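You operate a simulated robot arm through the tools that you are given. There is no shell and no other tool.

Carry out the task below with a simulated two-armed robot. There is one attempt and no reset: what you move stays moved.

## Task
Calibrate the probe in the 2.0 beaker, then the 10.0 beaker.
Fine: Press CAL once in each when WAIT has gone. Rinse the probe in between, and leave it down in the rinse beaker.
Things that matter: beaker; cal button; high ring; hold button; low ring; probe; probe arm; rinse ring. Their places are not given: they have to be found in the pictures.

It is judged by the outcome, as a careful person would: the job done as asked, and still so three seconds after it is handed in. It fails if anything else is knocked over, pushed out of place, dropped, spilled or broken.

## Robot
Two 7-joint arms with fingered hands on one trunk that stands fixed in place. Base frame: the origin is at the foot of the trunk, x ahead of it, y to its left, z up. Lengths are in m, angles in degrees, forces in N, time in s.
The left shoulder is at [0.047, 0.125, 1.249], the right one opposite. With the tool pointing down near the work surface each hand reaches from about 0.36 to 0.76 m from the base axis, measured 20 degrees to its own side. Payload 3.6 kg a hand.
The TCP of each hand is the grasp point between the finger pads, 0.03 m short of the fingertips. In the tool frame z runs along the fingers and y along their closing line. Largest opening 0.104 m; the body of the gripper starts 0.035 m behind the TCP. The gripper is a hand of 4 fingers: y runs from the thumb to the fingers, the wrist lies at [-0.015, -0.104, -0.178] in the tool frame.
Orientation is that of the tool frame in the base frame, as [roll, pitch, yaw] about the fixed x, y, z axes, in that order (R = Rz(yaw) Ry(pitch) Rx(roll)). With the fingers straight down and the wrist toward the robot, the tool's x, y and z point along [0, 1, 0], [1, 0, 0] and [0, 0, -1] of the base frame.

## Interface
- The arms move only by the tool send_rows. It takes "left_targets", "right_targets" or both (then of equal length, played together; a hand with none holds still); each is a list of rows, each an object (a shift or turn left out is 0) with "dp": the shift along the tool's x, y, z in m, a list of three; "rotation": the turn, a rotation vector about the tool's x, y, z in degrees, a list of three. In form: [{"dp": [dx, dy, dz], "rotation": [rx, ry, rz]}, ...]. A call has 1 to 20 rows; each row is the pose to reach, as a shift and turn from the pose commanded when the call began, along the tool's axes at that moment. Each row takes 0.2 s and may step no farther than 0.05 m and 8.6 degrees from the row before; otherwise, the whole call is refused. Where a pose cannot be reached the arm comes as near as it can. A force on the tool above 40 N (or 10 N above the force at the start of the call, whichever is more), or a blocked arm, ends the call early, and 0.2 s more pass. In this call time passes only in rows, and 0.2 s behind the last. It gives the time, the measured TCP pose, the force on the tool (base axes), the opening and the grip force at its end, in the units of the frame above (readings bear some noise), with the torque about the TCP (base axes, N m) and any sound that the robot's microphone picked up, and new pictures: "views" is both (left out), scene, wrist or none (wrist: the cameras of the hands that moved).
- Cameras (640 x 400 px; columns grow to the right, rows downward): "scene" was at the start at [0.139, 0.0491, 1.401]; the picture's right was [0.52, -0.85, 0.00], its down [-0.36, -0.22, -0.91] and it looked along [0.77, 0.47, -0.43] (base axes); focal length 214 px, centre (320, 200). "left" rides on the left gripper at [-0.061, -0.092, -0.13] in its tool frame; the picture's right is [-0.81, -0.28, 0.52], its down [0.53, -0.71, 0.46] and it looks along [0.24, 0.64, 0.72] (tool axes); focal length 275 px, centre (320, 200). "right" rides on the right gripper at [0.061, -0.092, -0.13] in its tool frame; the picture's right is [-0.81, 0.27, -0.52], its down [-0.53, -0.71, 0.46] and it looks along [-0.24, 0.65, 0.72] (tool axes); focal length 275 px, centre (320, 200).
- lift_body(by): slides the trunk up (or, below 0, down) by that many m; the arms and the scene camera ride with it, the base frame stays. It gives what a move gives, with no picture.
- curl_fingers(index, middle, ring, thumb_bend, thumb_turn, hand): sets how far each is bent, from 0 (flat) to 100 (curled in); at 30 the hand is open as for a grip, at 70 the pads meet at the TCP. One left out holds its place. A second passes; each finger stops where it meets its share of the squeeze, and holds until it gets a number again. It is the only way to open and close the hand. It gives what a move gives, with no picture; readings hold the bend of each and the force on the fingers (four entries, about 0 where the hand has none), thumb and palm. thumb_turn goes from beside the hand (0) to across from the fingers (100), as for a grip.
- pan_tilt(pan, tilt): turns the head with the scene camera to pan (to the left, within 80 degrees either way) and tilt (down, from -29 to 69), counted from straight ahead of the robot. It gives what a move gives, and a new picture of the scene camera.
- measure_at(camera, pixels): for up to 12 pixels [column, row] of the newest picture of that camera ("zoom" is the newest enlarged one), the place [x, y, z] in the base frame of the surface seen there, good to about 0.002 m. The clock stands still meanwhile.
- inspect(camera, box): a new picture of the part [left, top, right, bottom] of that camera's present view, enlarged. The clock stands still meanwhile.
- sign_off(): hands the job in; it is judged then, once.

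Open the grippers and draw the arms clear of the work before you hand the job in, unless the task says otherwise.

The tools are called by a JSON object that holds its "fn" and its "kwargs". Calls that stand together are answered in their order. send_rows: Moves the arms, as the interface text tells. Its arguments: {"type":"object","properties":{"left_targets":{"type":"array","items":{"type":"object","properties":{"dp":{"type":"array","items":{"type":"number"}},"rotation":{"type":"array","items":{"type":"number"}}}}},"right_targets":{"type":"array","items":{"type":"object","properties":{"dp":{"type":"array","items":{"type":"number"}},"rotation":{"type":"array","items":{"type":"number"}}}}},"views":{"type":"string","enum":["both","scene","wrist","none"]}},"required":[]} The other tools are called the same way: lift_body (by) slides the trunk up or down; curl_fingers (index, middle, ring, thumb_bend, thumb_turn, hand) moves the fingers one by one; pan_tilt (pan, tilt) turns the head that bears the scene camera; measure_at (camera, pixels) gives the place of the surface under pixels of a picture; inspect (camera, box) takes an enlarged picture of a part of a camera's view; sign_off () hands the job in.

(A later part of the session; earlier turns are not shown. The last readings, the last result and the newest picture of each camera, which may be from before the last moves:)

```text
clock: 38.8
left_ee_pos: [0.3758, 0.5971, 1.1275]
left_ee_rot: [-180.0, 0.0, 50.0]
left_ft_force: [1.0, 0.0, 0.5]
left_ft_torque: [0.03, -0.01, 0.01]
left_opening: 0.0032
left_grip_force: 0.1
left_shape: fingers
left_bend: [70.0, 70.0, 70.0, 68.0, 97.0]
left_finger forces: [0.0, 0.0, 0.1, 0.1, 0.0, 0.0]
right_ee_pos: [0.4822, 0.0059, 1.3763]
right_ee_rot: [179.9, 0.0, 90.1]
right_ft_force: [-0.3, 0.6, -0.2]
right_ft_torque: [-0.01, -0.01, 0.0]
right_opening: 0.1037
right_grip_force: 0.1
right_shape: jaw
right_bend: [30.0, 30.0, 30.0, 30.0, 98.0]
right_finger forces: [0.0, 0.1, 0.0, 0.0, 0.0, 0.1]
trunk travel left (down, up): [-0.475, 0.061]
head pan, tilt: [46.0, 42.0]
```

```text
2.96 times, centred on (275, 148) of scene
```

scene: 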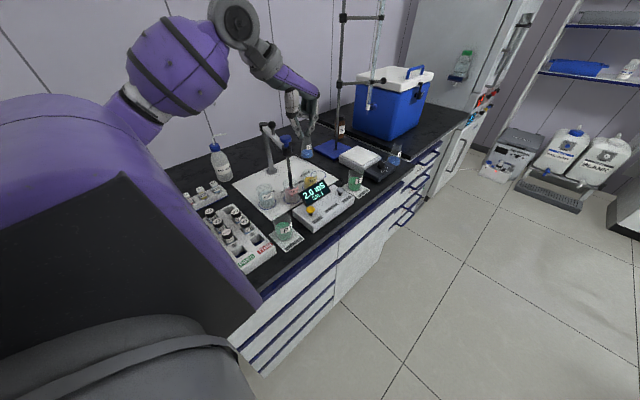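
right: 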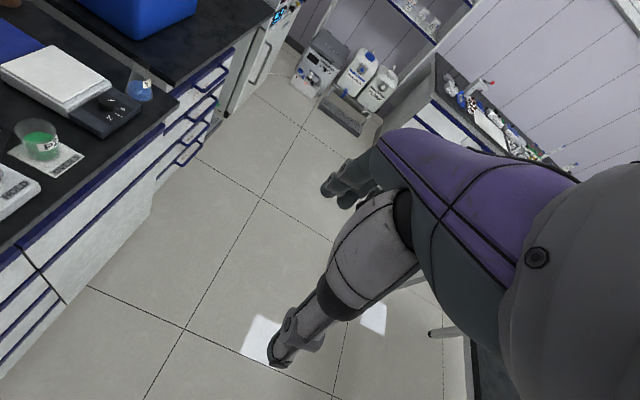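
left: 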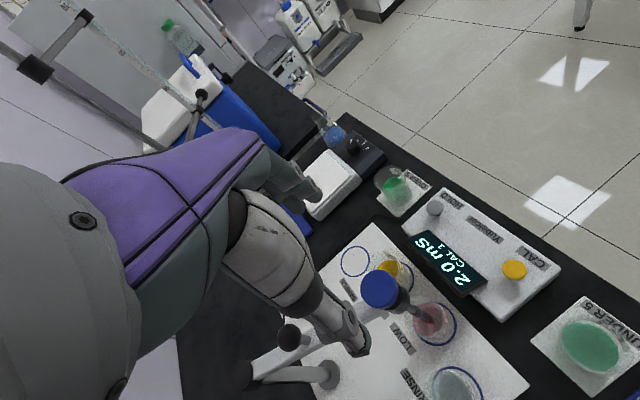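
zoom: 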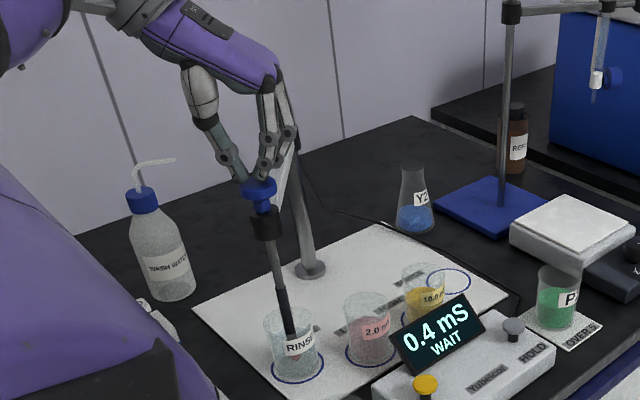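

The probe is down in RINSE (0.4 mS, WAIT). I raise the hand off the cap and open it while the probe rinses.

{"fn": "send_rows", "kwargs": {"left_targets": [{"dp": [0, 0, -0.03]}, {"dp": [0, 0, -0.07]}, {"dp": [0, 0, -0.085]}, {"dp": [0, 0, -0.085]}, {"dp": [0, 0, -0.085]}, {"dp": [0, 0, -0.085]}], "views": "none"}}

{"fn": "curl_fingers", "kwargs": {"hand": "left", "index": 34, "middle": 34, "ring": 34, "thumb_bend": 34}}

{"fn": "inspect", "kwargs": {"camera": "scene", "box": [215, 80, 335, 215]}}

{"fn": "inspect", "kwargs": {"camera": "left", "box": [260, 180, 480, 390]}}

```text
clock: 40.2
left_ee_pos: [0.3749, 0.596, 1.2114]
left_ee_rot: [-179.9, 0.0, 50.0]
left_ft_force: [-0.4, 0.0, -0.2]
left_ft_torque: [0.0, 0.01, -0.01]
left_opening: 0.0032
left_grip_force: 0.0
left_shape: fingers
left_bend: [70.0, 70.0, 70.0, 68.0, 97.0]
left_finger forces: [0.1, 0.0, 0.0, 0.1, 0.0, 0.0]
right_ee_pos: [0.4828, 0.006, 1.3762]
right_ee_rot: [180.0, 0.0, 90.1]
right_ft_force: [-0.2, -0.2, -0.3]
right_ft_torque: [-0.01, 0.03, 0.02]
right_opening: 0.1039
right_grip_force: 0.0
right_shape: jaw
right_bend: [30.0, 30.0, 30.0, 30.0, 98.0]
right_finger forces: [0.0, 0.0, 0.0, 0.0, 0.1, 0.0]
trunk travel left (down, up): [-0.475, 0.061]
head pan, tilt: [46.0, 42.0]
```

```text
clock: 41.2
left_ee_pos: [0.3752, 0.5954, 1.2108]
left_ee_rot: [180.0, 0.0, 50.0]
left_ft_force: [0.2, 0.1, 0.0]
left_ft_torque: [0.0, -0.04, 0.02]
left_opening: 0.0929
left_grip_force: 0.1
left_shape: fingers
left_bend: [34.0, 34.0, 34.0, 34.0, 97.0]
left_finger forces: [0.0, 0.0, 0.1, 0.0, 0.0, 0.0]
right_ee_pos: [0.4834, 0.0041, 1.3769]
right_ee_rot: [180.0, 0.0, 90.0]
right_ft_force: [0.0, 0.1, -0.5]
right_ft_torque: [-0.02, 0.03, 0.03]
right_opening: 0.1037
right_grip_force: 0.0
right_shape: jaw
right_bend: [30.0, 30.0, 30.0, 30.0, 98.0]
right_finger forces: [0.0, 0.1, 0.0, 0.0, 0.0, 0.1]
trunk travel left (down, up): [-0.475, 0.061]
head pan, tilt: [46.0, 42.0]
```

```text
2.96 times, centred on (275, 148) of scene
```

zoom: 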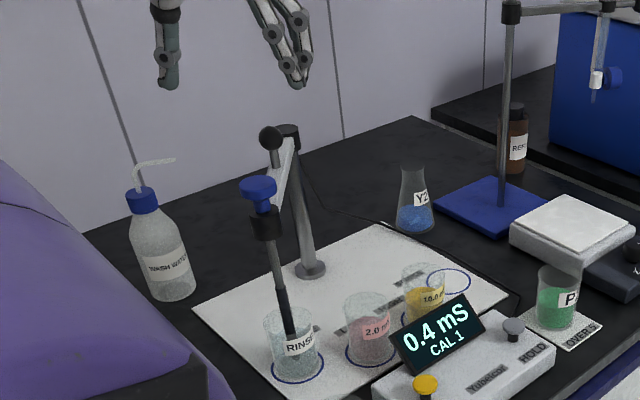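

```text
1.90 times, centred on (370, 285) of left
```

zoom: 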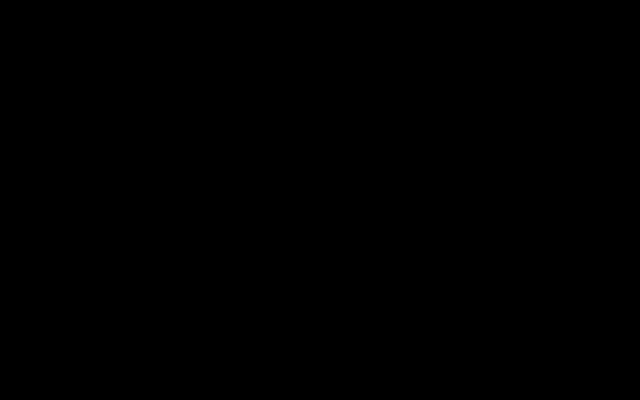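

In RINSE the reading has settled (0.4 mS, CAL 1) and no red is visible at the tip. I measure the cap for the next grasp.

{"fn": "inspect", "kwargs": {"camera": "scene", "box": [235, 125, 285, 175]}}

{"fn": "inspect", "kwargs": {"camera": "scene", "box": [245, 165, 305, 215]}}

{"fn": "inspect", "kwargs": {"camera": "scene", "box": [215, 80, 335, 215]}}

{"fn": "measure_at", "kwargs": {"camera": "zoom", "pixels": [[259, 183], [241, 186], [276, 185], [259, 177], [264, 222]]}}

```text
8.00 times, centred on (260, 150) of scene
```

zoom: 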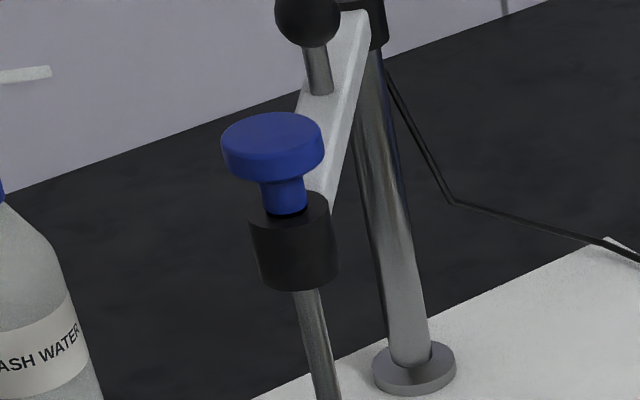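

```text
8.00 times, centred on (275, 190) of scene
```

zoom: 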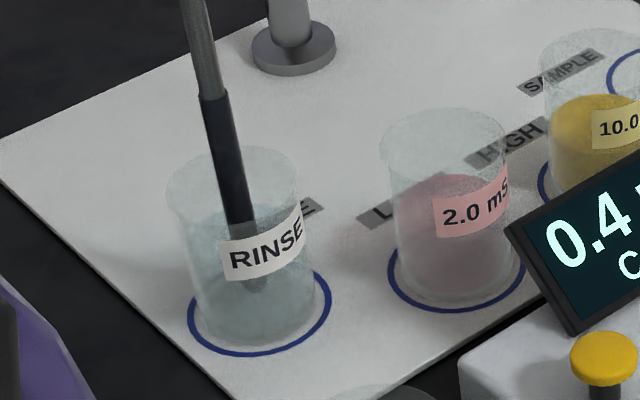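

```text
2.96 times, centred on (275, 148) of scene
```

zoom: 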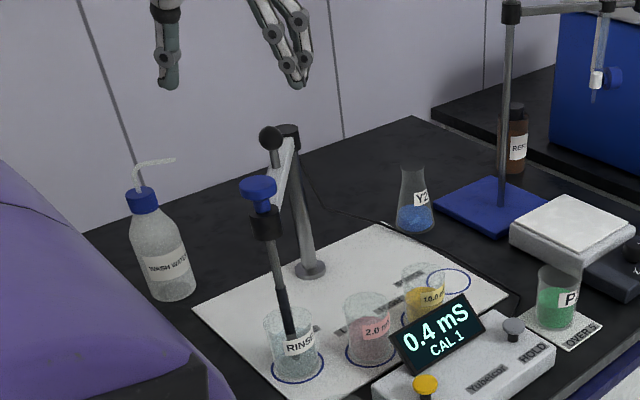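

```text
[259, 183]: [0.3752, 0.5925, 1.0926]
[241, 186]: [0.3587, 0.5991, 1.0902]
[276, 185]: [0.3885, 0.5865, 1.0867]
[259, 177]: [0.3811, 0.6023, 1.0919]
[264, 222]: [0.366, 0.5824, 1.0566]
```

The probe is clean and fully down in RINSE (cap centre about (0.374,0.594), top 1.093). I descend around the cap and grip it again.

{"fn": "send_rows", "kwargs": {"left_targets": [{"dp": [-0.003, -0.0006, 0.04]}, {"dp": [-0.003, -0.0006, 0.08]}, {"dp": [-0.003, -0.0006, 0.105]}, {"dp": [-0.003, -0.0006, 0.1205]}], "views": "none"}}

{"fn": "curl_fingers", "kwargs": {"hand": "left", "index": 66, "middle": 66, "ring": 66, "thumb_bend": 66}}

{"fn": "inspect", "kwargs": {"camera": "scene", "box": [215, 80, 335, 215]}}

```text
clock: 42.2
left_ee_pos: [0.3727, 0.5943, 1.0925]
left_ee_rot: [-180.0, 0.0, 50.0]
left_ft_force: [0.3, -0.2, -0.2]
left_ft_torque: [0.02, 0.0, 0.02]
left_opening: 0.0927
left_grip_force: 0.0
left_shape: fingers
left_bend: [34.0, 34.0, 34.0, 34.0, 97.0]
left_finger forces: [0.0, 0.0, 0.0, 0.0, 0.0, 0.1]
right_ee_pos: [0.4829, 0.0042, 1.3759]
right_ee_rot: [-180.0, 0.1, 90.0]
right_ft_force: [0.3, 0.4, -1.2]
right_ft_torque: [0.01, 0.0, 0.02]
right_opening: 0.1037
right_grip_force: 0.1
right_shape: jaw
right_bend: [30.0, 30.0, 30.0, 30.0, 98.0]
right_finger forces: [0.0, 0.0, 0.0, 0.1, 0.0, 0.1]
trunk travel left (down, up): [-0.475, 0.061]
head pan, tilt: [46.0, 42.0]
```

```text
clock: 43.2
left_ee_pos: [0.3737, 0.5934, 1.0933]
left_ee_rot: [180.0, 0.0, 49.9]
left_ft_force: [0.5, -0.1, -1.6]
left_ft_torque: [0.01, 0.0, -0.03]
left_opening: 0.0197
left_grip_force: 3.6
left_shape: fingers
left_bend: [63.0, 66.0, 66.0, 63.0, 97.0]
left_finger forces: [3.2, 0.3, 0.1, 0.0, 3.2, 0.0]
right_ee_pos: [0.4827, 0.0052, 1.3772]
right_ee_rot: [-180.0, 0.0, 90.0]
right_ft_force: [-0.7, -0.7, -0.1]
right_ft_torque: [0.03, -0.02, -0.01]
right_opening: 0.1038
right_grip_force: 0.0
right_shape: jaw
right_bend: [30.0, 30.0, 30.0, 30.0, 98.0]
right_finger forces: [0.0, 0.1, 0.1, 0.0, 0.1, 0.0]
trunk travel left (down, up): [-0.475, 0.061]
head pan, tilt: [46.0, 42.0]
```

```text
2.96 times, centred on (275, 148) of scene
```

zoom: 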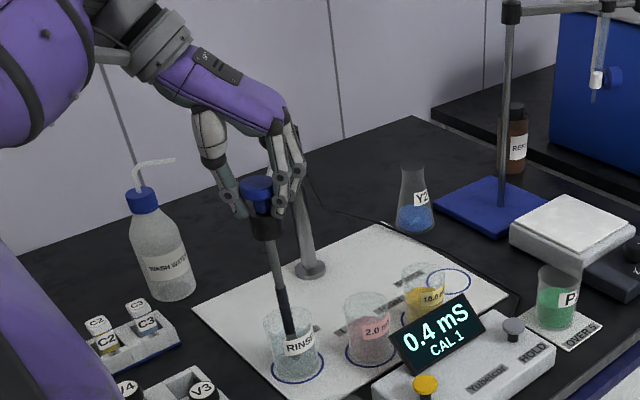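

The cap is gripped again (opening 0.0197, 3.6 N). I lift it 7.8 cm.

{"fn": "send_rows", "kwargs": {"left_targets": [{"dp": [0, 0, -0.008]}, {"dp": [0, 0, -0.018]}, {"dp": [0, 0, -0.028]}, {"dp": [0, 0, -0.038]}, {"dp": [0, 0, -0.048]}, {"dp": [0, 0, -0.058]}, {"dp": [0, 0, -0.068]}, {"dp": [0, 0, -0.078]}], "views": "none"}}

{"fn": "inspect", "kwargs": {"camera": "scene", "box": [215, 80, 335, 215]}}

{"fn": "measure_at", "kwargs": {"camera": "zoom", "pixels": [[283, 303], [279, 275], [273, 250]]}}

```text
clock: 45.0
left_ee_pos: [0.372, 0.5957, 1.1706]
left_ee_rot: [-179.9, 0.0, 49.9]
left_ft_force: [-0.1, -0.9, -0.3]
left_ft_torque: [-0.01, -0.05, 0.0]
left_opening: 0.0197
left_grip_force: 3.2
left_shape: fingers
left_bend: [63.0, 66.0, 66.0, 63.0, 97.0]
left_finger forces: [3.7, 0.0, 0.0, 0.1, 2.9, 0.0]
right_ee_pos: [0.4821, 0.0054, 1.3764]
right_ee_rot: [179.9, 0.1, 90.0]
right_ft_force: [0.6, -0.6, 0.9]
right_ft_torque: [0.01, -0.03, -0.02]
right_opening: 0.1036
right_grip_force: 0.0
right_shape: jaw
right_bend: [30.0, 30.0, 30.0, 30.0, 98.0]
right_finger forces: [0.0, 0.0, 0.0, 0.0, 0.1, 0.0]
trunk travel left (down, up): [-0.475, 0.061]
head pan, tilt: [46.0, 42.0]
```

```text
2.96 times, centred on (275, 148) of scene
```

zoom: 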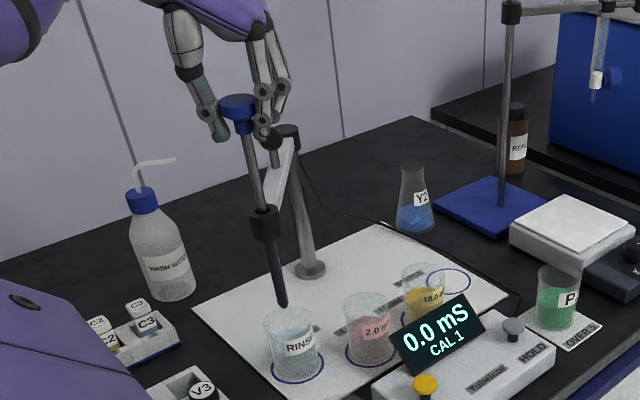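

```text
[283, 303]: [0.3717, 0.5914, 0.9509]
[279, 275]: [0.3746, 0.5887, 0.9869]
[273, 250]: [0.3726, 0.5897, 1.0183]
```

The tip is clean and at z ≈ 0.951, clear of the rims. I swing the first 26° along the arc toward HIGH, checking after passing over the 2.0 beaker.

{"fn": "send_rows", "kwargs": {"left_targets": [{"dp": [0.0005, 0.0114, 0], "rotation": [0, 0, -3.25]}, {"dp": [0.0016, 0.0228, 0], "rotation": [0, 0, -6.5]}, {"dp": [0.0033, 0.034, 0], "rotation": [0, 0, -9.75]}, {"dp": [0.0057, 0.0452, 0], "rotation": [0, 0, -13]}, {"dp": [0.0087, 0.0562, 0], "rotation": [0, 0, -16.25]}, {"dp": [0.0123, 0.067, 0], "rotation": [0, 0, -19.5]}, {"dp": [0.0165, 0.0776, 0], "rotation": [0, 0, -22.75]}, {"dp": [0.0214, 0.0879, 0], "rotation": [0, 0, -26]}], "views": "none"}}

{"fn": "inspect", "kwargs": {"camera": "scene", "box": [225, 80, 345, 215]}}

{"fn": "measure_at", "kwargs": {"camera": "zoom", "pixels": [[334, 288], [332, 275], [328, 255]]}}

```text
clock: 46.8
left_ee_pos: [0.4542, 0.5552, 1.1689]
left_ee_rot: [179.9, 0.0, 76.1]
left_ft_force: [-0.8, -2.6, 0.5]
left_ft_torque: [-0.02, 0.02, -0.03]
left_opening: 0.0194
left_grip_force: 3.6
left_shape: fingers
left_bend: [63.0, 66.0, 66.0, 63.0, 97.0]
left_finger forces: [3.8, 0.1, 0.1, 0.1, 3.4, 0.0]
right_ee_pos: [0.4829, 0.0053, 1.3756]
right_ee_rot: [179.9, 0.0, 90.1]
right_ft_force: [-0.3, -1.3, 0.8]
right_ft_torque: [0.03, 0.0, 0.0]
right_opening: 0.1036
right_grip_force: 0.0
right_shape: jaw
right_bend: [30.0, 30.0, 30.0, 30.0, 98.0]
right_finger forces: [0.1, 0.0, 0.1, 0.1, 0.0, 0.1]
trunk travel left (down, up): [-0.475, 0.061]
head pan, tilt: [46.0, 42.0]
```

```text
2.96 times, centred on (285, 148) of scene
```

zoom: 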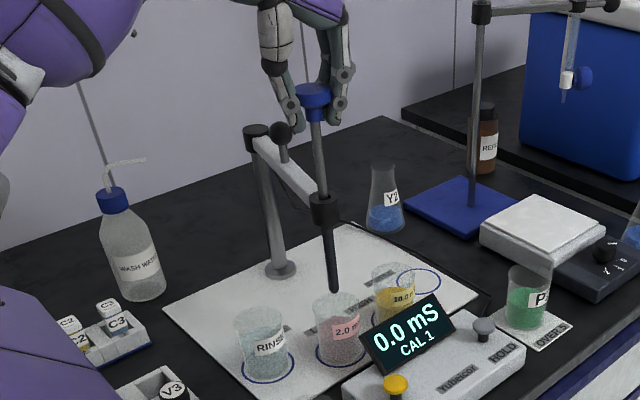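

```text
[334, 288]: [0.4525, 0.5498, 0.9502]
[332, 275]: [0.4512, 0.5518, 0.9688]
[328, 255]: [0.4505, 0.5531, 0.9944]
```

The tip is at z 0.950 over the 2.0 beaker, still clear. I swing the next 26° to HIGH.

{"fn": "send_rows", "kwargs": {"left_targets": [{"dp": [0.0005, 0.0114, 0], "rotation": [0, 0, -3.25]}, {"dp": [0.0016, 0.0228, 0], "rotation": [0, 0, -6.5]}, {"dp": [0.0033, 0.034, 0], "rotation": [0, 0, -9.75]}, {"dp": [0.0057, 0.0452, 0], "rotation": [0, 0, -13]}, {"dp": [0.0087, 0.0562, 0], "rotation": [0, 0, -16.25]}, {"dp": [0.0123, 0.067, 0], "rotation": [0, 0, -19.5]}, {"dp": [0.0165, 0.0776, 0], "rotation": [0, 0, -22.75]}, {"dp": [0.0214, 0.0879, 0], "rotation": [0, 0, -26]}], "views": "both"}}

{"fn": "inspect", "kwargs": {"camera": "scene", "box": [235, 80, 355, 215]}}

{"fn": "inspect", "kwargs": {"camera": "scene", "box": [275, 150, 345, 205]}}

```text
clock: 48.6
left_ee_pos: [0.5428, 0.5537, 1.1694]
left_ee_rot: [-180.0, 0.0, 102.1]
left_ft_force: [0.3, 0.5, 0.6]
left_ft_torque: [-0.01, -0.01, 0.03]
left_opening: 0.0193
left_grip_force: 3.8
left_shape: fingers
left_bend: [63.0, 66.0, 66.0, 63.0, 97.0]
left_finger forces: [3.1, 0.0, 0.0, 0.0, 3.1, 0.0]
right_ee_pos: [0.482, 0.004, 1.3768]
right_ee_rot: [-180.0, 0.0, 90.0]
right_ft_force: [-0.3, -0.7, 1.1]
right_ft_torque: [0.01, 0.04, 0.0]
right_opening: 0.1038
right_grip_force: 0.1
right_shape: jaw
right_bend: [30.0, 30.0, 30.0, 30.0, 98.0]
right_finger forces: [0.1, 0.0, 0.1, 0.0, 0.0, 0.0]
trunk travel left (down, up): [-0.475, 0.061]
head pan, tilt: [46.0, 42.0]
```

scene: 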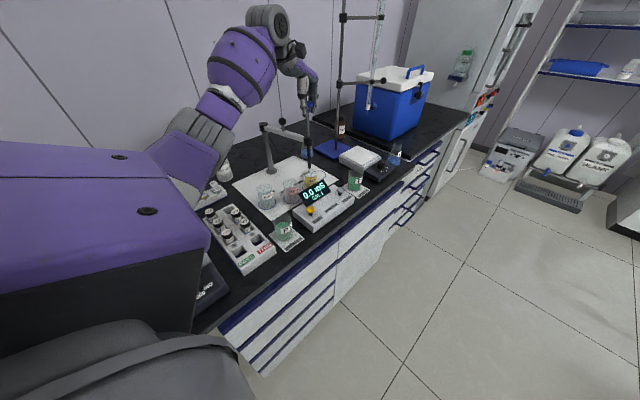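
left: 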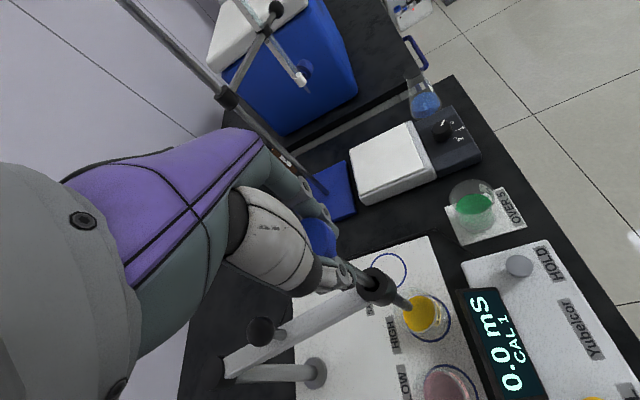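

```text
2.96 times, centred on (295, 148) of scene
```

zoom: 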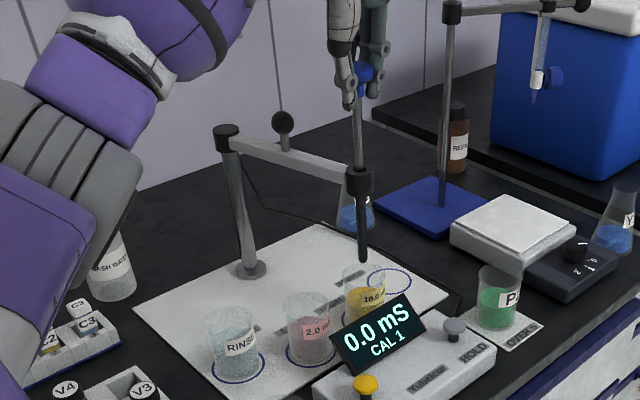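

```text
7.27 times, centred on (310, 178) of scene
```

zoom: 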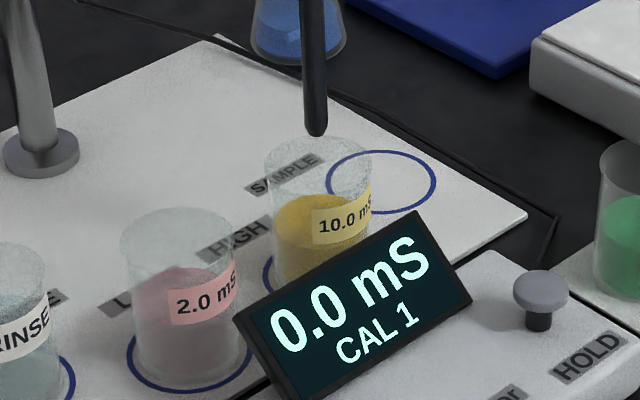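

The tip hangs above the 10.0 beaker's mouth (zoom tip (316,130), rim centre ≈ (320,168)). I verify the shaft's place against HIGH centre (0.544,0.556).

{"fn": "measure_at", "kwargs": {"camera": "zoom", "pixels": [[316, 128], [315, 100], [313, 50], [265, 275], [278, 160], [372, 158], [440, 300]]}}

```text
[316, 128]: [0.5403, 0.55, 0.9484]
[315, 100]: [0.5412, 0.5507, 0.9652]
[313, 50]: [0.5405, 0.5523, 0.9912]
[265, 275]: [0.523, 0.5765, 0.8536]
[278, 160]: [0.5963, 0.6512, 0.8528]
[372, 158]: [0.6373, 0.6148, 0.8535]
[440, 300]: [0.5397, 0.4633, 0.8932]
```

The axis is at ≈ (0.544,0.555), centred on HIGH. I open, rise above the cap and close the fingers for the push.

{"fn": "curl_fingers", "kwargs": {"hand": "left", "index": 34, "middle": 34, "ring": 34, "thumb_bend": 34}}

{"fn": "send_rows", "kwargs": {"left_targets": [{"dp": [0, 0, -0.03]}, {"dp": [0, 0.001, -0.06]}, {"dp": [0, 0.002, -0.075]}], "views": "none"}}

{"fn": "curl_fingers", "kwargs": {"hand": "left", "index": 70, "middle": 70, "ring": 70, "thumb_bend": 68}}

{"fn": "inspect", "kwargs": {"camera": "left", "box": [240, 180, 460, 390]}}

{"fn": "inspect", "kwargs": {"camera": "scene", "box": [255, 70, 355, 190]}}

```text
clock: 49.6
left_ee_pos: [0.5433, 0.5537, 1.1685]
left_ee_rot: [179.9, 0.0, 102.0]
left_ft_force: [-0.5, -0.7, -0.8]
left_ft_torque: [0.02, -0.01, -0.02]
left_opening: 0.0929
left_grip_force: 0.1
left_shape: fingers
left_bend: [34.0, 34.0, 34.0, 34.0, 97.0]
left_finger forces: [0.0, 0.0, 0.0, 0.0, 0.0, 0.0]
right_ee_pos: [0.4833, 0.0041, 1.3761]
right_ee_rot: [-180.0, 0.0, 90.0]
right_ft_force: [-0.7, -0.9, -0.6]
right_ft_torque: [-0.01, 0.01, 0.01]
right_opening: 0.1037
right_grip_force: 0.2
right_shape: jaw
right_bend: [30.0, 30.0, 30.0, 30.0, 98.0]
right_finger forces: [0.0, 0.0, 0.0, 0.0, 0.0, 0.1]
trunk travel left (down, up): [-0.475, 0.061]
head pan, tilt: [46.0, 42.0]
```

```text
clock: 50.4
left_ee_pos: [0.5471, 0.5529, 1.2447]
left_ee_rot: [-180.0, 0.0, 102.0]
left_ft_force: [0.4, 0.3, -0.1]
left_ft_torque: [-0.02, 0.01, -0.02]
left_opening: 0.0926
left_grip_force: 0.0
left_shape: fingers
left_bend: [34.0, 34.0, 34.0, 34.0, 97.0]
left_finger forces: [0.0, 0.0, 0.0, 0.0, 0.0, 0.0]
right_ee_pos: [0.4829, 0.0038, 1.3771]
right_ee_rot: [179.9, 0.0, 90.0]
right_ft_force: [0.0, -0.9, 0.4]
right_ft_torque: [0.02, 0.02, 0.01]
right_opening: 0.1037
right_grip_force: 0.1
right_shape: jaw
right_bend: [30.0, 30.0, 30.0, 30.0, 98.0]
right_finger forces: [0.0, 0.0, 0.0, 0.0, 0.1, 0.0]
trunk travel left (down, up): [-0.475, 0.061]
head pan, tilt: [46.0, 42.0]
```

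```text
clock: 51.4
left_ee_pos: [0.5478, 0.5528, 1.2442]
left_ee_rot: [-179.9, 0.0, 102.0]
left_ft_force: [0.2, 0.5, -0.3]
left_ft_torque: [0.01, 0.02, 0.0]
left_opening: 0.0041
left_grip_force: 0.0
left_shape: fingers
left_bend: [70.0, 70.0, 70.0, 68.0, 97.0]
left_finger forces: [0.0, 0.1, 0.1, 0.1, 0.0, 0.0]
right_ee_pos: [0.4832, 0.0041, 1.3767]
right_ee_rot: [-180.0, -0.1, 90.1]
right_ft_force: [-0.6, 0.0, -0.5]
right_ft_torque: [0.01, -0.01, -0.02]
right_opening: 0.1037
right_grip_force: 0.0
right_shape: jaw
right_bend: [30.0, 30.0, 30.0, 30.0, 98.0]
right_finger forces: [0.0, 0.0, 0.1, 0.0, 0.0, 0.0]
trunk travel left (down, up): [-0.475, 0.061]
head pan, tilt: [46.0, 42.0]
```

```text
1.90 times, centred on (350, 285) of left
```

zoom: 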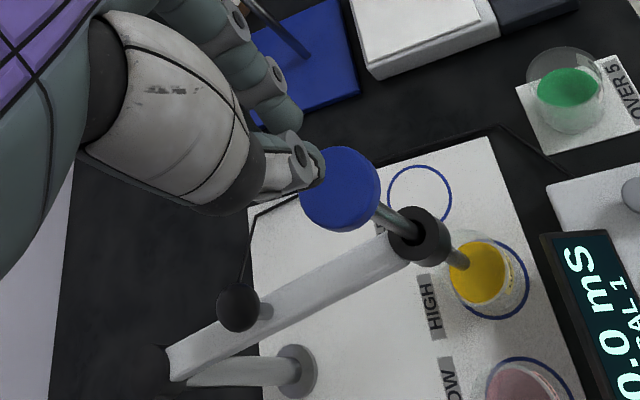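

```text
3.33 times, centred on (305, 130) of scene
```

zoom: 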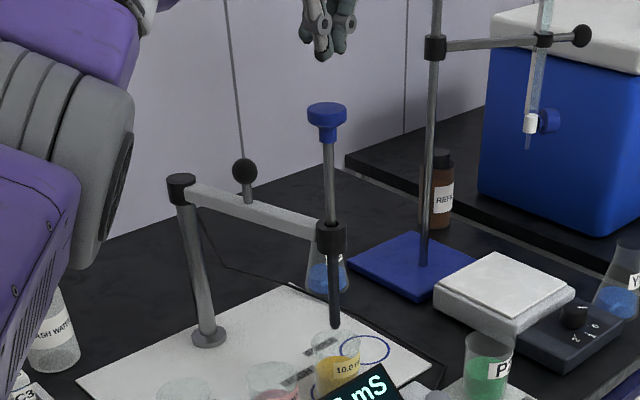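

{"fn": "measure_at", "kwargs": {"camera": "zoom", "pixels": [[327, 108], [308, 112], [346, 112], [321, 58], [339, 52]]}}

```text
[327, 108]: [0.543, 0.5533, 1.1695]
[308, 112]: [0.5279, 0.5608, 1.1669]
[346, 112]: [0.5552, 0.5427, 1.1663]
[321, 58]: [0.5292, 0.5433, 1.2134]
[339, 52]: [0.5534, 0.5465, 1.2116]
```

The cap centre is (0.5425,0.5545), top z 1.170; the fingertips' middle is about (0.545,0.550). I correct by 3–4 mm and push the cap down into the 10.0 beaker.

{"fn": "send_rows", "kwargs": {"left_targets": [{"dp": [0.0035, -0.002, 0.02]}, {"dp": [0.0035, -0.002, 0.035]}, {"dp": [0.0035, -0.002, 0.045]}, {"dp": [0.0035, -0.002, 0.055]}, {"dp": [0.0035, -0.002, 0.065]}, {"dp": [0.0035, -0.002, 0.075]}, {"dp": [0.0035, -0.002, 0.085]}, {"dp": [0.0035, -0.002, 0.095]}, {"dp": [0.0035, -0.002, 0.104]}, {"dp": [0.0035, -0.002, 0.111]}, {"dp": [0.0035, -0.002, 0.1165]}], "views": "none"}}

{"fn": "inspect", "kwargs": {"camera": "scene", "box": [235, 90, 355, 215]}}

```text
clock: 53.8
left_ee_pos: [0.5443, 0.5579, 1.1281]
left_ee_rot: [-180.0, 0.0, 101.9]
left_ft_force: [-0.3, 0.1, 0.6]
left_ft_torque: [0.02, -0.02, 0.01]
left_opening: 0.0035
left_grip_force: 0.1
left_shape: fingers
left_bend: [70.0, 70.0, 70.0, 68.0, 98.0]
left_finger forces: [0.1, 0.0, 0.0, 0.0, 0.1, 0.1]
right_ee_pos: [0.482, 0.0053, 1.3764]
right_ee_rot: [-180.0, 0.0, 90.1]
right_ft_force: [-1.3, -0.1, -0.3]
right_ft_torque: [-0.01, 0.04, -0.04]
right_opening: 0.1037
right_grip_force: 0.1
right_shape: jaw
right_bend: [30.0, 30.0, 30.0, 30.0, 98.0]
right_finger forces: [0.1, 0.0, 0.0, 0.1, 0.1, 0.0]
trunk travel left (down, up): [-0.475, 0.061]
head pan, tilt: [46.0, 42.0]
```

```text
3.20 times, centred on (295, 152) of scene
```

zoom: 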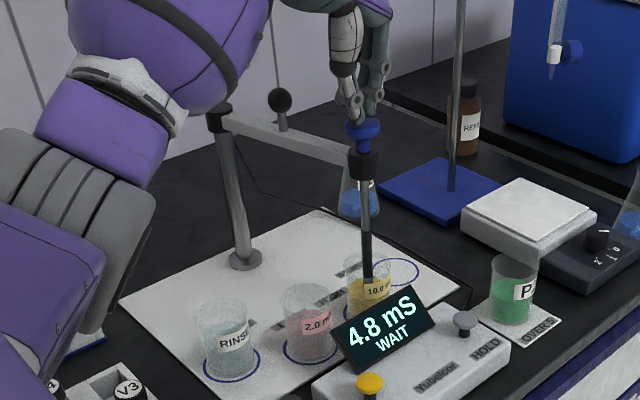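

The probe reads 4.8 mS, WAIT, in the 10.0 beaker. I raise the hand, fold away middle and ring fingers, and head for CAL while it settles.

{"fn": "send_rows", "kwargs": {"left_targets": [{"dp": [0, 0, -0.03]}, {"dp": [0, 0, -0.065]}, {"dp": [0, 0, -0.085]}], "views": "none"}}

{"fn": "curl_fingers", "kwargs": {"hand": "left", "middle": 100, "ring": 100}}

{"fn": "send_rows", "kwargs": {"left_targets": [{"dp": [-0.0197, -0.0286, 0], "rotation": [0, 0, 5.2]}, {"dp": [-0.0394, -0.0572, 0], "rotation": [0, 0, 10.4]}, {"dp": [-0.059, -0.0859, 0], "rotation": [0, 0, 15.6]}, {"dp": [-0.0787, -0.1145, 0], "rotation": [0, 0, 20.8]}, {"dp": [-0.0984, -0.1431, 0], "rotation": [0, 0, 26]}], "views": "none"}}

{"fn": "inspect", "kwargs": {"camera": "scene", "box": [235, 100, 355, 225]}}

```text
clock: 54.6
left_ee_pos: [0.5453, 0.5561, 1.2127]
left_ee_rot: [179.9, 0.0, 102.0]
left_ft_force: [-0.3, 0.2, -0.3]
left_ft_torque: [-0.03, -0.01, -0.02]
left_opening: 0.0035
left_grip_force: 0.0
left_shape: fingers
left_bend: [70.0, 70.0, 70.0, 68.0, 98.0]
left_finger forces: [0.1, 0.1, 0.0, 0.0, 0.0, 0.0]
right_ee_pos: [0.4817, 0.0034, 1.3775]
right_ee_rot: [179.9, 0.0, 90.0]
right_ft_force: [0.4, -0.6, -0.1]
right_ft_torque: [0.01, -0.03, -0.02]
right_opening: 0.1036
right_grip_force: 0.2
right_shape: jaw
right_bend: [30.0, 30.0, 30.0, 30.0, 98.0]
right_finger forces: [0.1, 0.1, 0.0, 0.1, 0.0, 0.0]
trunk travel left (down, up): [-0.475, 0.061]
head pan, tilt: [46.0, 42.0]
```

```text
clock: 55.6
left_ee_pos: [0.5444, 0.5579, 1.2125]
left_ee_rot: [179.9, -0.1, 102.1]
left_ft_force: [0.1, -0.7, 0.7]
left_ft_torque: [-0.01, 0.03, -0.01]
left_opening: 0.0033
left_grip_force: 0.0
left_shape: fingers
left_bend: [70.0, 100.0, 100.0, 68.0, 98.0]
left_finger forces: [0.0, 0.0, 0.0, 0.1, 0.0, 0.0]
right_ee_pos: [0.482, 0.0052, 1.3759]
right_ee_rot: [179.9, 0.0, 90.1]
right_ft_force: [-0.2, -0.2, 0.1]
right_ft_torque: [0.01, 0.0, 0.03]
right_opening: 0.1036
right_grip_force: 0.0
right_shape: jaw
right_bend: [30.0, 30.0, 30.0, 30.0, 98.0]
right_finger forces: [0.0, 0.0, 0.0, 0.1, 0.0, 0.0]
trunk travel left (down, up): [-0.475, 0.061]
head pan, tilt: [46.0, 42.0]
```

```text
clock: 56.8
left_ee_pos: [0.4227, 0.4332, 1.2125]
left_ee_rot: [-179.9, 0.0, 75.9]
left_ft_force: [0.0, 0.0, -0.8]
left_ft_torque: [-0.03, -0.03, 0.01]
left_opening: 0.0034
left_grip_force: 0.0
left_shape: fingers
left_bend: [70.0, 100.0, 100.0, 68.0, 98.0]
left_finger forces: [0.1, 0.0, 0.0, 0.1, 0.0, 0.1]
right_ee_pos: [0.4826, 0.0042, 1.3756]
right_ee_rot: [179.8, 0.0, 89.9]
right_ft_force: [-1.4, -0.7, -0.4]
right_ft_torque: [0.02, 0.0, 0.0]
right_opening: 0.1039
right_grip_force: 0.0
right_shape: jaw
right_bend: [30.0, 30.0, 30.0, 30.0, 98.0]
right_finger forces: [0.0, 0.1, 0.0, 0.1, 0.0, 0.1]
trunk travel left (down, up): [-0.475, 0.061]
head pan, tilt: [46.0, 42.0]
```

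```text
3.20 times, centred on (295, 162) of scene
```

zoom: 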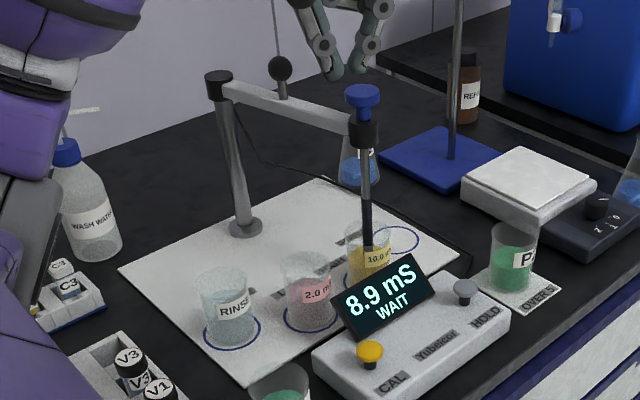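

8.9 mS, WAIT still on. I lower to hover height above CAL.

{"fn": "send_rows", "kwargs": {"left_targets": [{"dp": [-0.001, 0.0, 0.045]}, {"dp": [-0.001, 0.0, 0.09]}, {"dp": [-0.001, 0.0, 0.135]}, {"dp": [-0.001, 0.0, 0.175]}, {"dp": [-0.001, 0.0, 0.192]}, {"dp": [-0.001, 0.0, 0.192]}], "views": "none"}}

{"fn": "inspect", "kwargs": {"camera": "left", "box": [220, 160, 480, 390]}}

{"fn": "inspect", "kwargs": {"camera": "scene", "box": [275, 150, 345, 220]}}

```text
clock: 58.2
left_ee_pos: [0.424, 0.4297, 1.0213]
left_ee_rot: [179.9, 0.0, 76.0]
left_ft_force: [0.5, -0.4, 0.4]
left_ft_torque: [0.0, 0.01, 0.0]
left_opening: 0.0037
left_grip_force: 0.1
left_shape: fingers
left_bend: [70.0, 100.0, 100.0, 68.0, 98.0]
left_finger forces: [0.1, 0.0, 0.0, 0.1, 0.0, 0.0]
right_ee_pos: [0.4824, 0.0055, 1.3768]
right_ee_rot: [179.9, 0.1, 90.0]
right_ft_force: [0.6, -0.1, 0.7]
right_ft_torque: [-0.01, 0.01, -0.01]
right_opening: 0.1038
right_grip_force: 0.0
right_shape: jaw
right_bend: [30.0, 30.0, 30.0, 30.0, 98.0]
right_finger forces: [0.0, 0.1, 0.0, 0.1, 0.0, 0.1]
trunk travel left (down, up): [-0.475, 0.061]
head pan, tilt: [46.0, 42.0]
```

```text
1.74 times, centred on (350, 275) of left
```

zoom: 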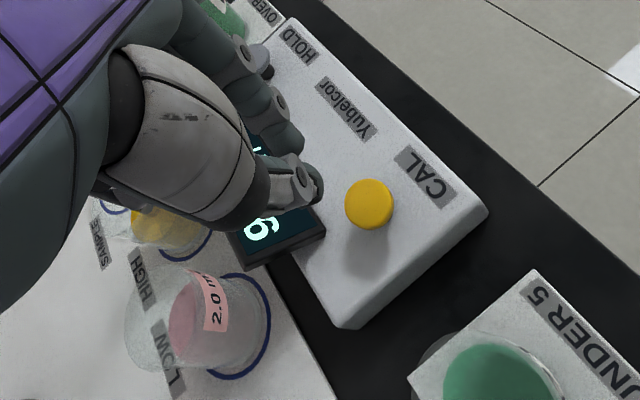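

```text
5.71 times, centred on (310, 185) of scene
```

zoom: 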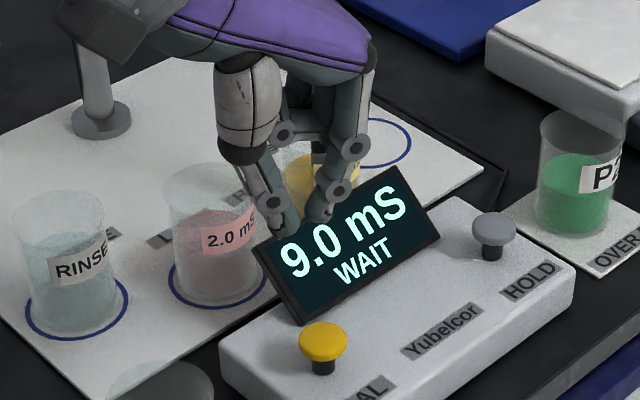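

The button is at the same wrist-camera place as before ((369,204) vs (366,204)), but 9.0 mS WAIT is still shown. I hold still for about 1.2 s.

{"fn": "send_rows", "kwargs": {"left_targets": [{"dp": [0, 0, 0]}, {"dp": [0, 0, 0]}, {"dp": [0, 0, 0]}, {"dp": [0, 0, 0]}, {"dp": [0, 0, 0]}], "views": "none"}}

{"fn": "inspect", "kwargs": {"camera": "scene", "box": [275, 150, 345, 220]}}

```text
clock: 59.4
left_ee_pos: [0.4238, 0.432, 1.0229]
left_ee_rot: [180.0, 0.0, 76.0]
left_ft_force: [0.7, -0.2, 0.4]
left_ft_torque: [0.01, 0.01, -0.01]
left_opening: 0.0035
left_grip_force: 0.0
left_shape: fingers
left_bend: [70.0, 100.0, 100.0, 68.0, 98.0]
left_finger forces: [0.0, 0.0, 0.1, 0.0, 0.0, 0.1]
right_ee_pos: [0.4823, 0.0055, 1.3761]
right_ee_rot: [-180.0, 0.0, 90.1]
right_ft_force: [0.5, -0.3, 0.4]
right_ft_torque: [0.04, 0.01, 0.0]
right_opening: 0.1035
right_grip_force: 0.1
right_shape: jaw
right_bend: [30.0, 30.0, 30.0, 30.0, 98.0]
right_finger forces: [0.1, 0.1, 0.0, 0.0, 0.0, 0.1]
trunk travel left (down, up): [-0.475, 0.061]
head pan, tilt: [46.0, 42.0]
```

```text
5.71 times, centred on (310, 185) of scene
```

zoom: 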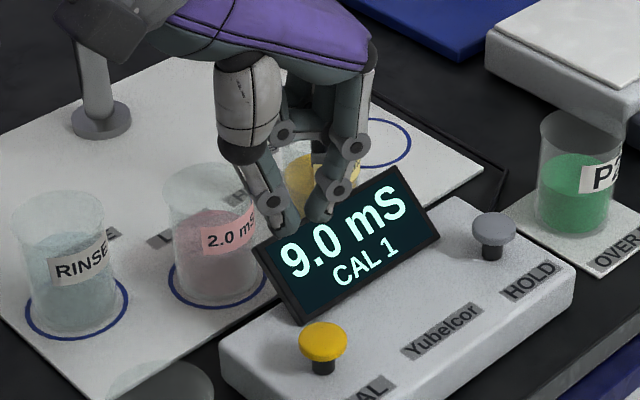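

WAIT has gone (9.0 mS, CAL 1). I check the index tip position once more before pressing.

{"fn": "measure_at", "kwargs": {"camera": "zoom", "pixels": [[316, 224], [316, 219], [286, 233], [322, 341]]}}

```text
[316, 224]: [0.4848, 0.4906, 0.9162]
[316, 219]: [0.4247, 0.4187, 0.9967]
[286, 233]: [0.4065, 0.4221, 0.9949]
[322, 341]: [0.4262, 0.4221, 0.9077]
```

The index tip (0.425,0.419 surface, z ≈ 0.994) is over the button as before. I press down 9.1 cm, slowly at the end.

{"fn": "send_rows", "kwargs": {"left_targets": [{"dp": [0, 0.0, 0.03]}, {"dp": [0, 0.0, 0.06]}, {"dp": [0, 0.0, 0.077]}, {"dp": [0, 0.0, 0.083]}, {"dp": [0, 0.0, 0.088]}, {"dp": [0, 0.0, 0.091]}], "views": "none"}}

{"fn": "inspect", "kwargs": {"camera": "scene", "box": [275, 150, 345, 220]}}

```text
clock: 60.8
left_ee_pos: [0.4247, 0.4302, 0.9304]
left_ee_rot: [-180.0, 0.0, 76.1]
left_ft_force: [0.0, 0.8, 2.5]
left_ft_torque: [-0.08, -0.03, -0.01]
left_opening: 0.0032
left_grip_force: 1.7
left_shape: fingers
left_bend: [70.0, 100.0, 100.0, 68.0, 98.0]
left_finger forces: [2.8, 0.1, 0.0, 0.0, 0.0, 0.0]
right_ee_pos: [0.4821, 0.0045, 1.3761]
right_ee_rot: [179.9, 0.0, 90.0]
right_ft_force: [-0.3, 1.1, 0.8]
right_ft_torque: [-0.01, -0.01, -0.02]
right_opening: 0.1038
right_grip_force: 0.0
right_shape: jaw
right_bend: [30.0, 30.0, 30.0, 30.0, 98.0]
right_finger forces: [0.0, 0.0, 0.0, 0.0, 0.1, 0.0]
trunk travel left (down, up): [-0.475, 0.061]
head pan, tilt: [46.0, 42.0]
heard: click
```

```text
5.71 times, centred on (310, 185) of scene
```

zoom: 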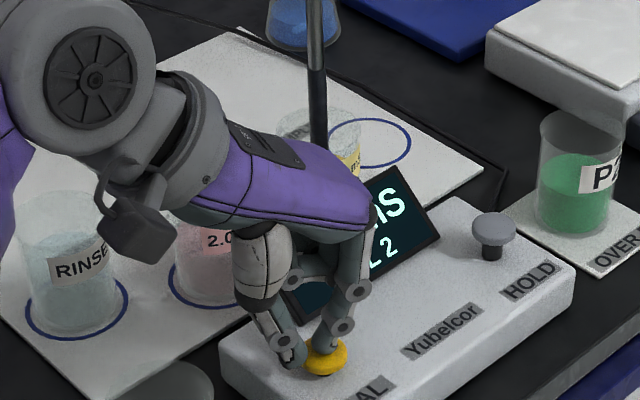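

A click was heard and the display now ends in "L 2" (CAL 2). I lift straight off the button.

{"fn": "send_rows", "kwargs": {"left_targets": [{"dp": [0, 0, -0.03]}, {"dp": [0, 0, -0.07]}, {"dp": [0, 0, -0.115]}, {"dp": [0, 0, -0.16]}, {"dp": [0, 0, -0.205]}, {"dp": [0, 0, -0.25]}, {"dp": [0, 0, -0.28]}], "views": "none"}}

{"fn": "curl_fingers", "kwargs": {"hand": "left", "index": 34, "middle": 34, "ring": 34, "thumb_bend": 34}}

{"fn": "inspect", "kwargs": {"camera": "scene", "box": [235, 100, 355, 225]}}

```text
clock: 62.4
left_ee_pos: [0.4245, 0.4288, 1.2094]
left_ee_rot: [180.0, 0.1, 76.0]
left_ft_force: [0.5, -0.8, -0.9]
left_ft_torque: [0.02, 0.02, 0.01]
left_opening: 0.0032
left_grip_force: 0.1
left_shape: fingers
left_bend: [70.0, 100.0, 100.0, 68.0, 98.0]
left_finger forces: [0.0, 0.0, 0.0, 0.0, 0.0, 0.1]
right_ee_pos: [0.4818, 0.0043, 1.3759]
right_ee_rot: [180.0, -0.1, 90.0]
right_ft_force: [0.4, 0.2, 0.0]
right_ft_torque: [-0.01, 0.04, -0.06]
right_opening: 0.1038
right_grip_force: 0.1
right_shape: jaw
right_bend: [30.0, 30.0, 30.0, 30.0, 98.0]
right_finger forces: [0.0, 0.0, 0.0, 0.1, 0.0, 0.0]
trunk travel left (down, up): [-0.475, 0.061]
head pan, tilt: [46.0, 42.0]
```

```text
clock: 63.4
left_ee_pos: [0.4232, 0.4306, 1.2082]
left_ee_rot: [179.9, 0.0, 76.1]
left_ft_force: [-0.2, -1.2, 0.6]
left_ft_torque: [-0.03, 0.0, -0.01]
left_opening: 0.0931
left_grip_force: 0.1
left_shape: fingers
left_bend: [34.0, 34.0, 34.0, 34.0, 98.0]
left_finger forces: [0.0, 0.0, 0.0, 0.0, 0.0, 0.1]
right_ee_pos: [0.4812, 0.0049, 1.3767]
right_ee_rot: [-179.9, 0.0, 90.1]
right_ft_force: [0.9, 0.2, 0.3]
right_ft_torque: [0.02, 0.02, 0.01]
right_opening: 0.1036
right_grip_force: 0.1
right_shape: jaw
right_bend: [30.0, 30.0, 30.0, 30.0, 98.0]
right_finger forces: [0.1, 0.0, 0.1, 0.0, 0.1, 0.1]
trunk travel left (down, up): [-0.475, 0.061]
head pan, tilt: [46.0, 42.0]
```

```text
3.20 times, centred on (295, 162) of scene
```

zoom: 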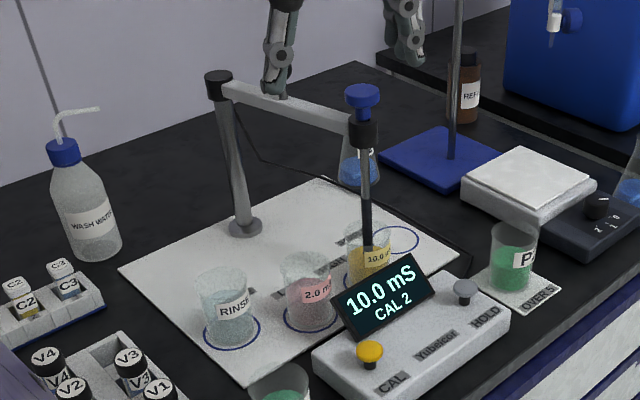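

The meter shows 10.0 mS / CAL 2. I return above the probe cap at HIGH (0.5425,0.555), turning the hand back to yaw 102°.

{"fn": "send_rows", "kwargs": {"left_targets": [{"dp": [0.03, 0.017, 0], "rotation": [0, 0, -5.2]}, {"dp": [0.06, 0.0339, 0], "rotation": [0, 0, -10.4]}, {"dp": [0.0901, 0.0509, 0], "rotation": [0, 0, -15.6]}, {"dp": [0.1201, 0.0678, 0], "rotation": [0, 0, -20.8]}, {"dp": [0.1501, 0.0848, 0], "rotation": [0, 0, -26]}], "views": "none"}}

{"fn": "inspect", "kwargs": {"camera": "left", "box": [260, 200, 460, 380]}}

{"fn": "measure_at", "kwargs": {"camera": "zoom", "pixels": [[363, 198], [330, 200], [396, 200], [362, 165], [362, 230]]}}

```text
clock: 64.6
left_ee_pos: [0.5444, 0.5573, 1.2113]
left_ee_rot: [180.0, 0.1, 102.0]
left_ft_force: [-0.4, 0.1, -1.1]
left_ft_torque: [0.0, 0.02, 0.02]
left_opening: 0.0929
left_grip_force: 0.0
left_shape: fingers
left_bend: [34.0, 34.0, 34.0, 34.0, 98.0]
left_finger forces: [0.0, 0.1, 0.0, 0.1, 0.1, 0.1]
right_ee_pos: [0.4824, 0.0051, 1.3752]
right_ee_rot: [-180.0, 0.1, 90.0]
right_ft_force: [-0.8, -0.5, -0.1]
right_ft_torque: [-0.04, 0.01, -0.01]
right_opening: 0.1038
right_grip_force: 0.1
right_shape: jaw
right_bend: [30.0, 30.0, 30.0, 30.0, 98.0]
right_finger forces: [0.1, 0.0, 0.0, 0.0, 0.0, 0.0]
trunk travel left (down, up): [-0.475, 0.061]
head pan, tilt: [46.0, 42.0]
```

```text
2.22 times, centred on (360, 290) of left
```

zoom: 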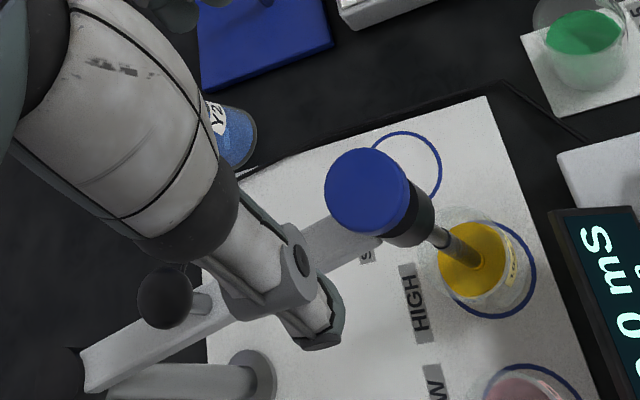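

```text
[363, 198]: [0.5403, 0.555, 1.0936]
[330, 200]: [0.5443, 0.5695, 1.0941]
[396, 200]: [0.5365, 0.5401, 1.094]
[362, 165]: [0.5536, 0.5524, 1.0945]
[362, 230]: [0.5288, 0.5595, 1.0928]
```

The cap centre is about (0.543,0.5535), top z 1.094. I descend around it and grip.

{"fn": "send_rows", "kwargs": {"left_targets": [{"dp": [-0.002, -0.0015, 0.04]}, {"dp": [-0.002, -0.0015, 0.08]}, {"dp": [-0.002, -0.0015, 0.105]}, {"dp": [-0.002, -0.0015, 0.12]}], "views": "none"}}

{"fn": "curl_fingers", "kwargs": {"hand": "left", "index": 66, "middle": 66, "ring": 66, "thumb_bend": 66}}

{"fn": "inspect", "kwargs": {"camera": "scene", "box": [235, 90, 355, 215]}}

```text
clock: 65.6
left_ee_pos: [0.5415, 0.5553, 1.0888]
left_ee_rot: [180.0, -0.1, 102.0]
left_ft_force: [0.0, 0.5, -0.6]
left_ft_torque: [-0.02, 0.02, 0.01]
left_opening: 0.0928
left_grip_force: 0.1
left_shape: fingers
left_bend: [34.0, 34.0, 34.0, 34.0, 98.0]
left_finger forces: [0.0, 0.1, 0.0, 0.0, 0.1, 0.1]
right_ee_pos: [0.4822, 0.0041, 1.3763]
right_ee_rot: [-180.0, 0.0, 90.0]
right_ft_force: [-1.1, 0.1, 0.1]
right_ft_torque: [-0.02, -0.01, 0.02]
right_opening: 0.1038
right_grip_force: 0.1
right_shape: jaw
right_bend: [30.0, 30.0, 30.0, 30.0, 98.0]
right_finger forces: [0.0, 0.1, 0.0, 0.0, 0.0, 0.0]
trunk travel left (down, up): [-0.475, 0.061]
head pan, tilt: [46.0, 42.0]
```

```text
clock: 66.6
left_ee_pos: [0.5417, 0.5555, 1.0913]
left_ee_rot: [180.0, 0.0, 102.1]
left_ft_force: [2.1, -0.7, -0.1]
left_ft_torque: [0.02, -0.04, 0.0]
left_opening: 0.0198
left_grip_force: 3.9
left_shape: fingers
left_bend: [63.0, 65.0, 66.0, 63.0, 97.0]
left_finger forces: [3.5, 1.4, 0.0, 0.0, 3.3, 0.1]
right_ee_pos: [0.4819, 0.0048, 1.3756]
right_ee_rot: [180.0, 0.0, 89.9]
right_ft_force: [-0.1, 0.6, 0.4]
right_ft_torque: [0.02, 0.0, -0.02]
right_opening: 0.1038
right_grip_force: 0.1
right_shape: jaw
right_bend: [30.0, 30.0, 30.0, 30.0, 98.0]
right_finger forces: [0.0, 0.0, 0.0, 0.0, 0.1, 0.1]
trunk travel left (down, up): [-0.475, 0.061]
head pan, tilt: [46.0, 42.0]
```

```text
3.20 times, centred on (295, 152) of scene
```

zoom: 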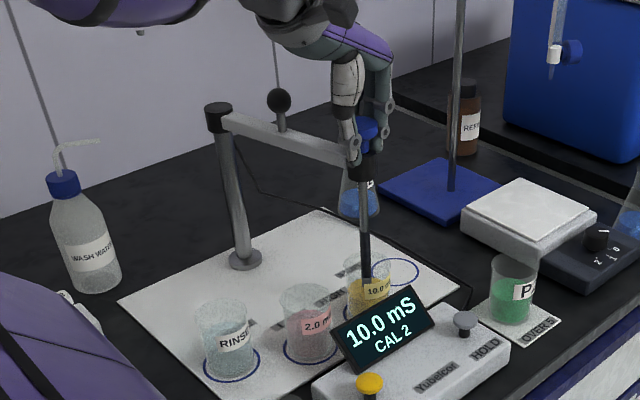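

The cap is gripped (opening 0.0198, 3.9 N) with 10.0 mS CAL 2 on the display. I lift the probe 7.8 cm.

{"fn": "send_rows", "kwargs": {"left_targets": [{"dp": [0, 0, -0.008]}, {"dp": [0, 0, -0.018]}, {"dp": [0, 0, -0.028]}, {"dp": [0, 0, -0.038]}, {"dp": [0, 0, -0.048]}, {"dp": [0, 0, -0.058]}, {"dp": [0, 0, -0.068]}, {"dp": [0, 0, -0.078]}], "views": "none"}}

{"fn": "inspect", "kwargs": {"camera": "scene", "box": [275, 150, 345, 205]}}

{"fn": "measure_at", "kwargs": {"camera": "zoom", "pixels": [[316, 128], [315, 100], [313, 50]]}}

```text
clock: 68.4
left_ee_pos: [0.5402, 0.5538, 1.1683]
left_ee_rot: [180.0, 0.0, 102.0]
left_ft_force: [0.8, 1.9, -0.4]
left_ft_torque: [0.01, -0.02, -0.01]
left_opening: 0.0194
left_grip_force: 2.9
left_shape: fingers
left_bend: [62.0, 66.0, 66.0, 63.0, 98.0]
left_finger forces: [3.8, 0.0, 0.1, 0.1, 2.4, 0.0]
right_ee_pos: [0.4824, 0.0063, 1.3768]
right_ee_rot: [179.8, 0.0, 90.0]
right_ft_force: [-0.4, 0.6, 0.8]
right_ft_torque: [0.0, -0.02, -0.01]
right_opening: 0.1035
right_grip_force: 0.0
right_shape: jaw
right_bend: [30.0, 30.0, 30.0, 30.0, 98.0]
right_finger forces: [0.0, 0.0, 0.0, 0.0, 0.0, 0.0]
trunk travel left (down, up): [-0.475, 0.061]
head pan, tilt: [46.0, 42.0]
```

```text
7.27 times, centred on (310, 178) of scene
```

zoom: 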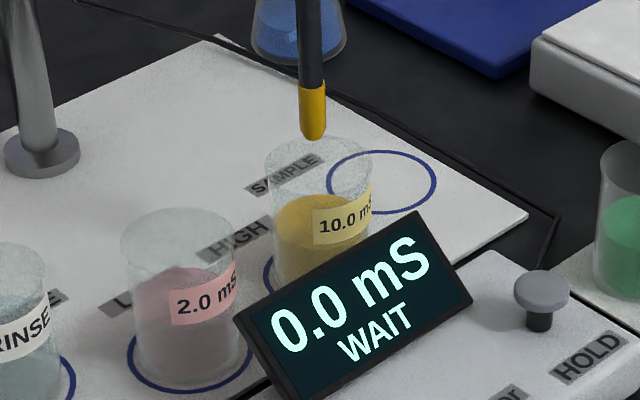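

```text
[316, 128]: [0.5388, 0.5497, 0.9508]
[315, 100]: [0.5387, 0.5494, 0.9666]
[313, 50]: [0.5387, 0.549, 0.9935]
```

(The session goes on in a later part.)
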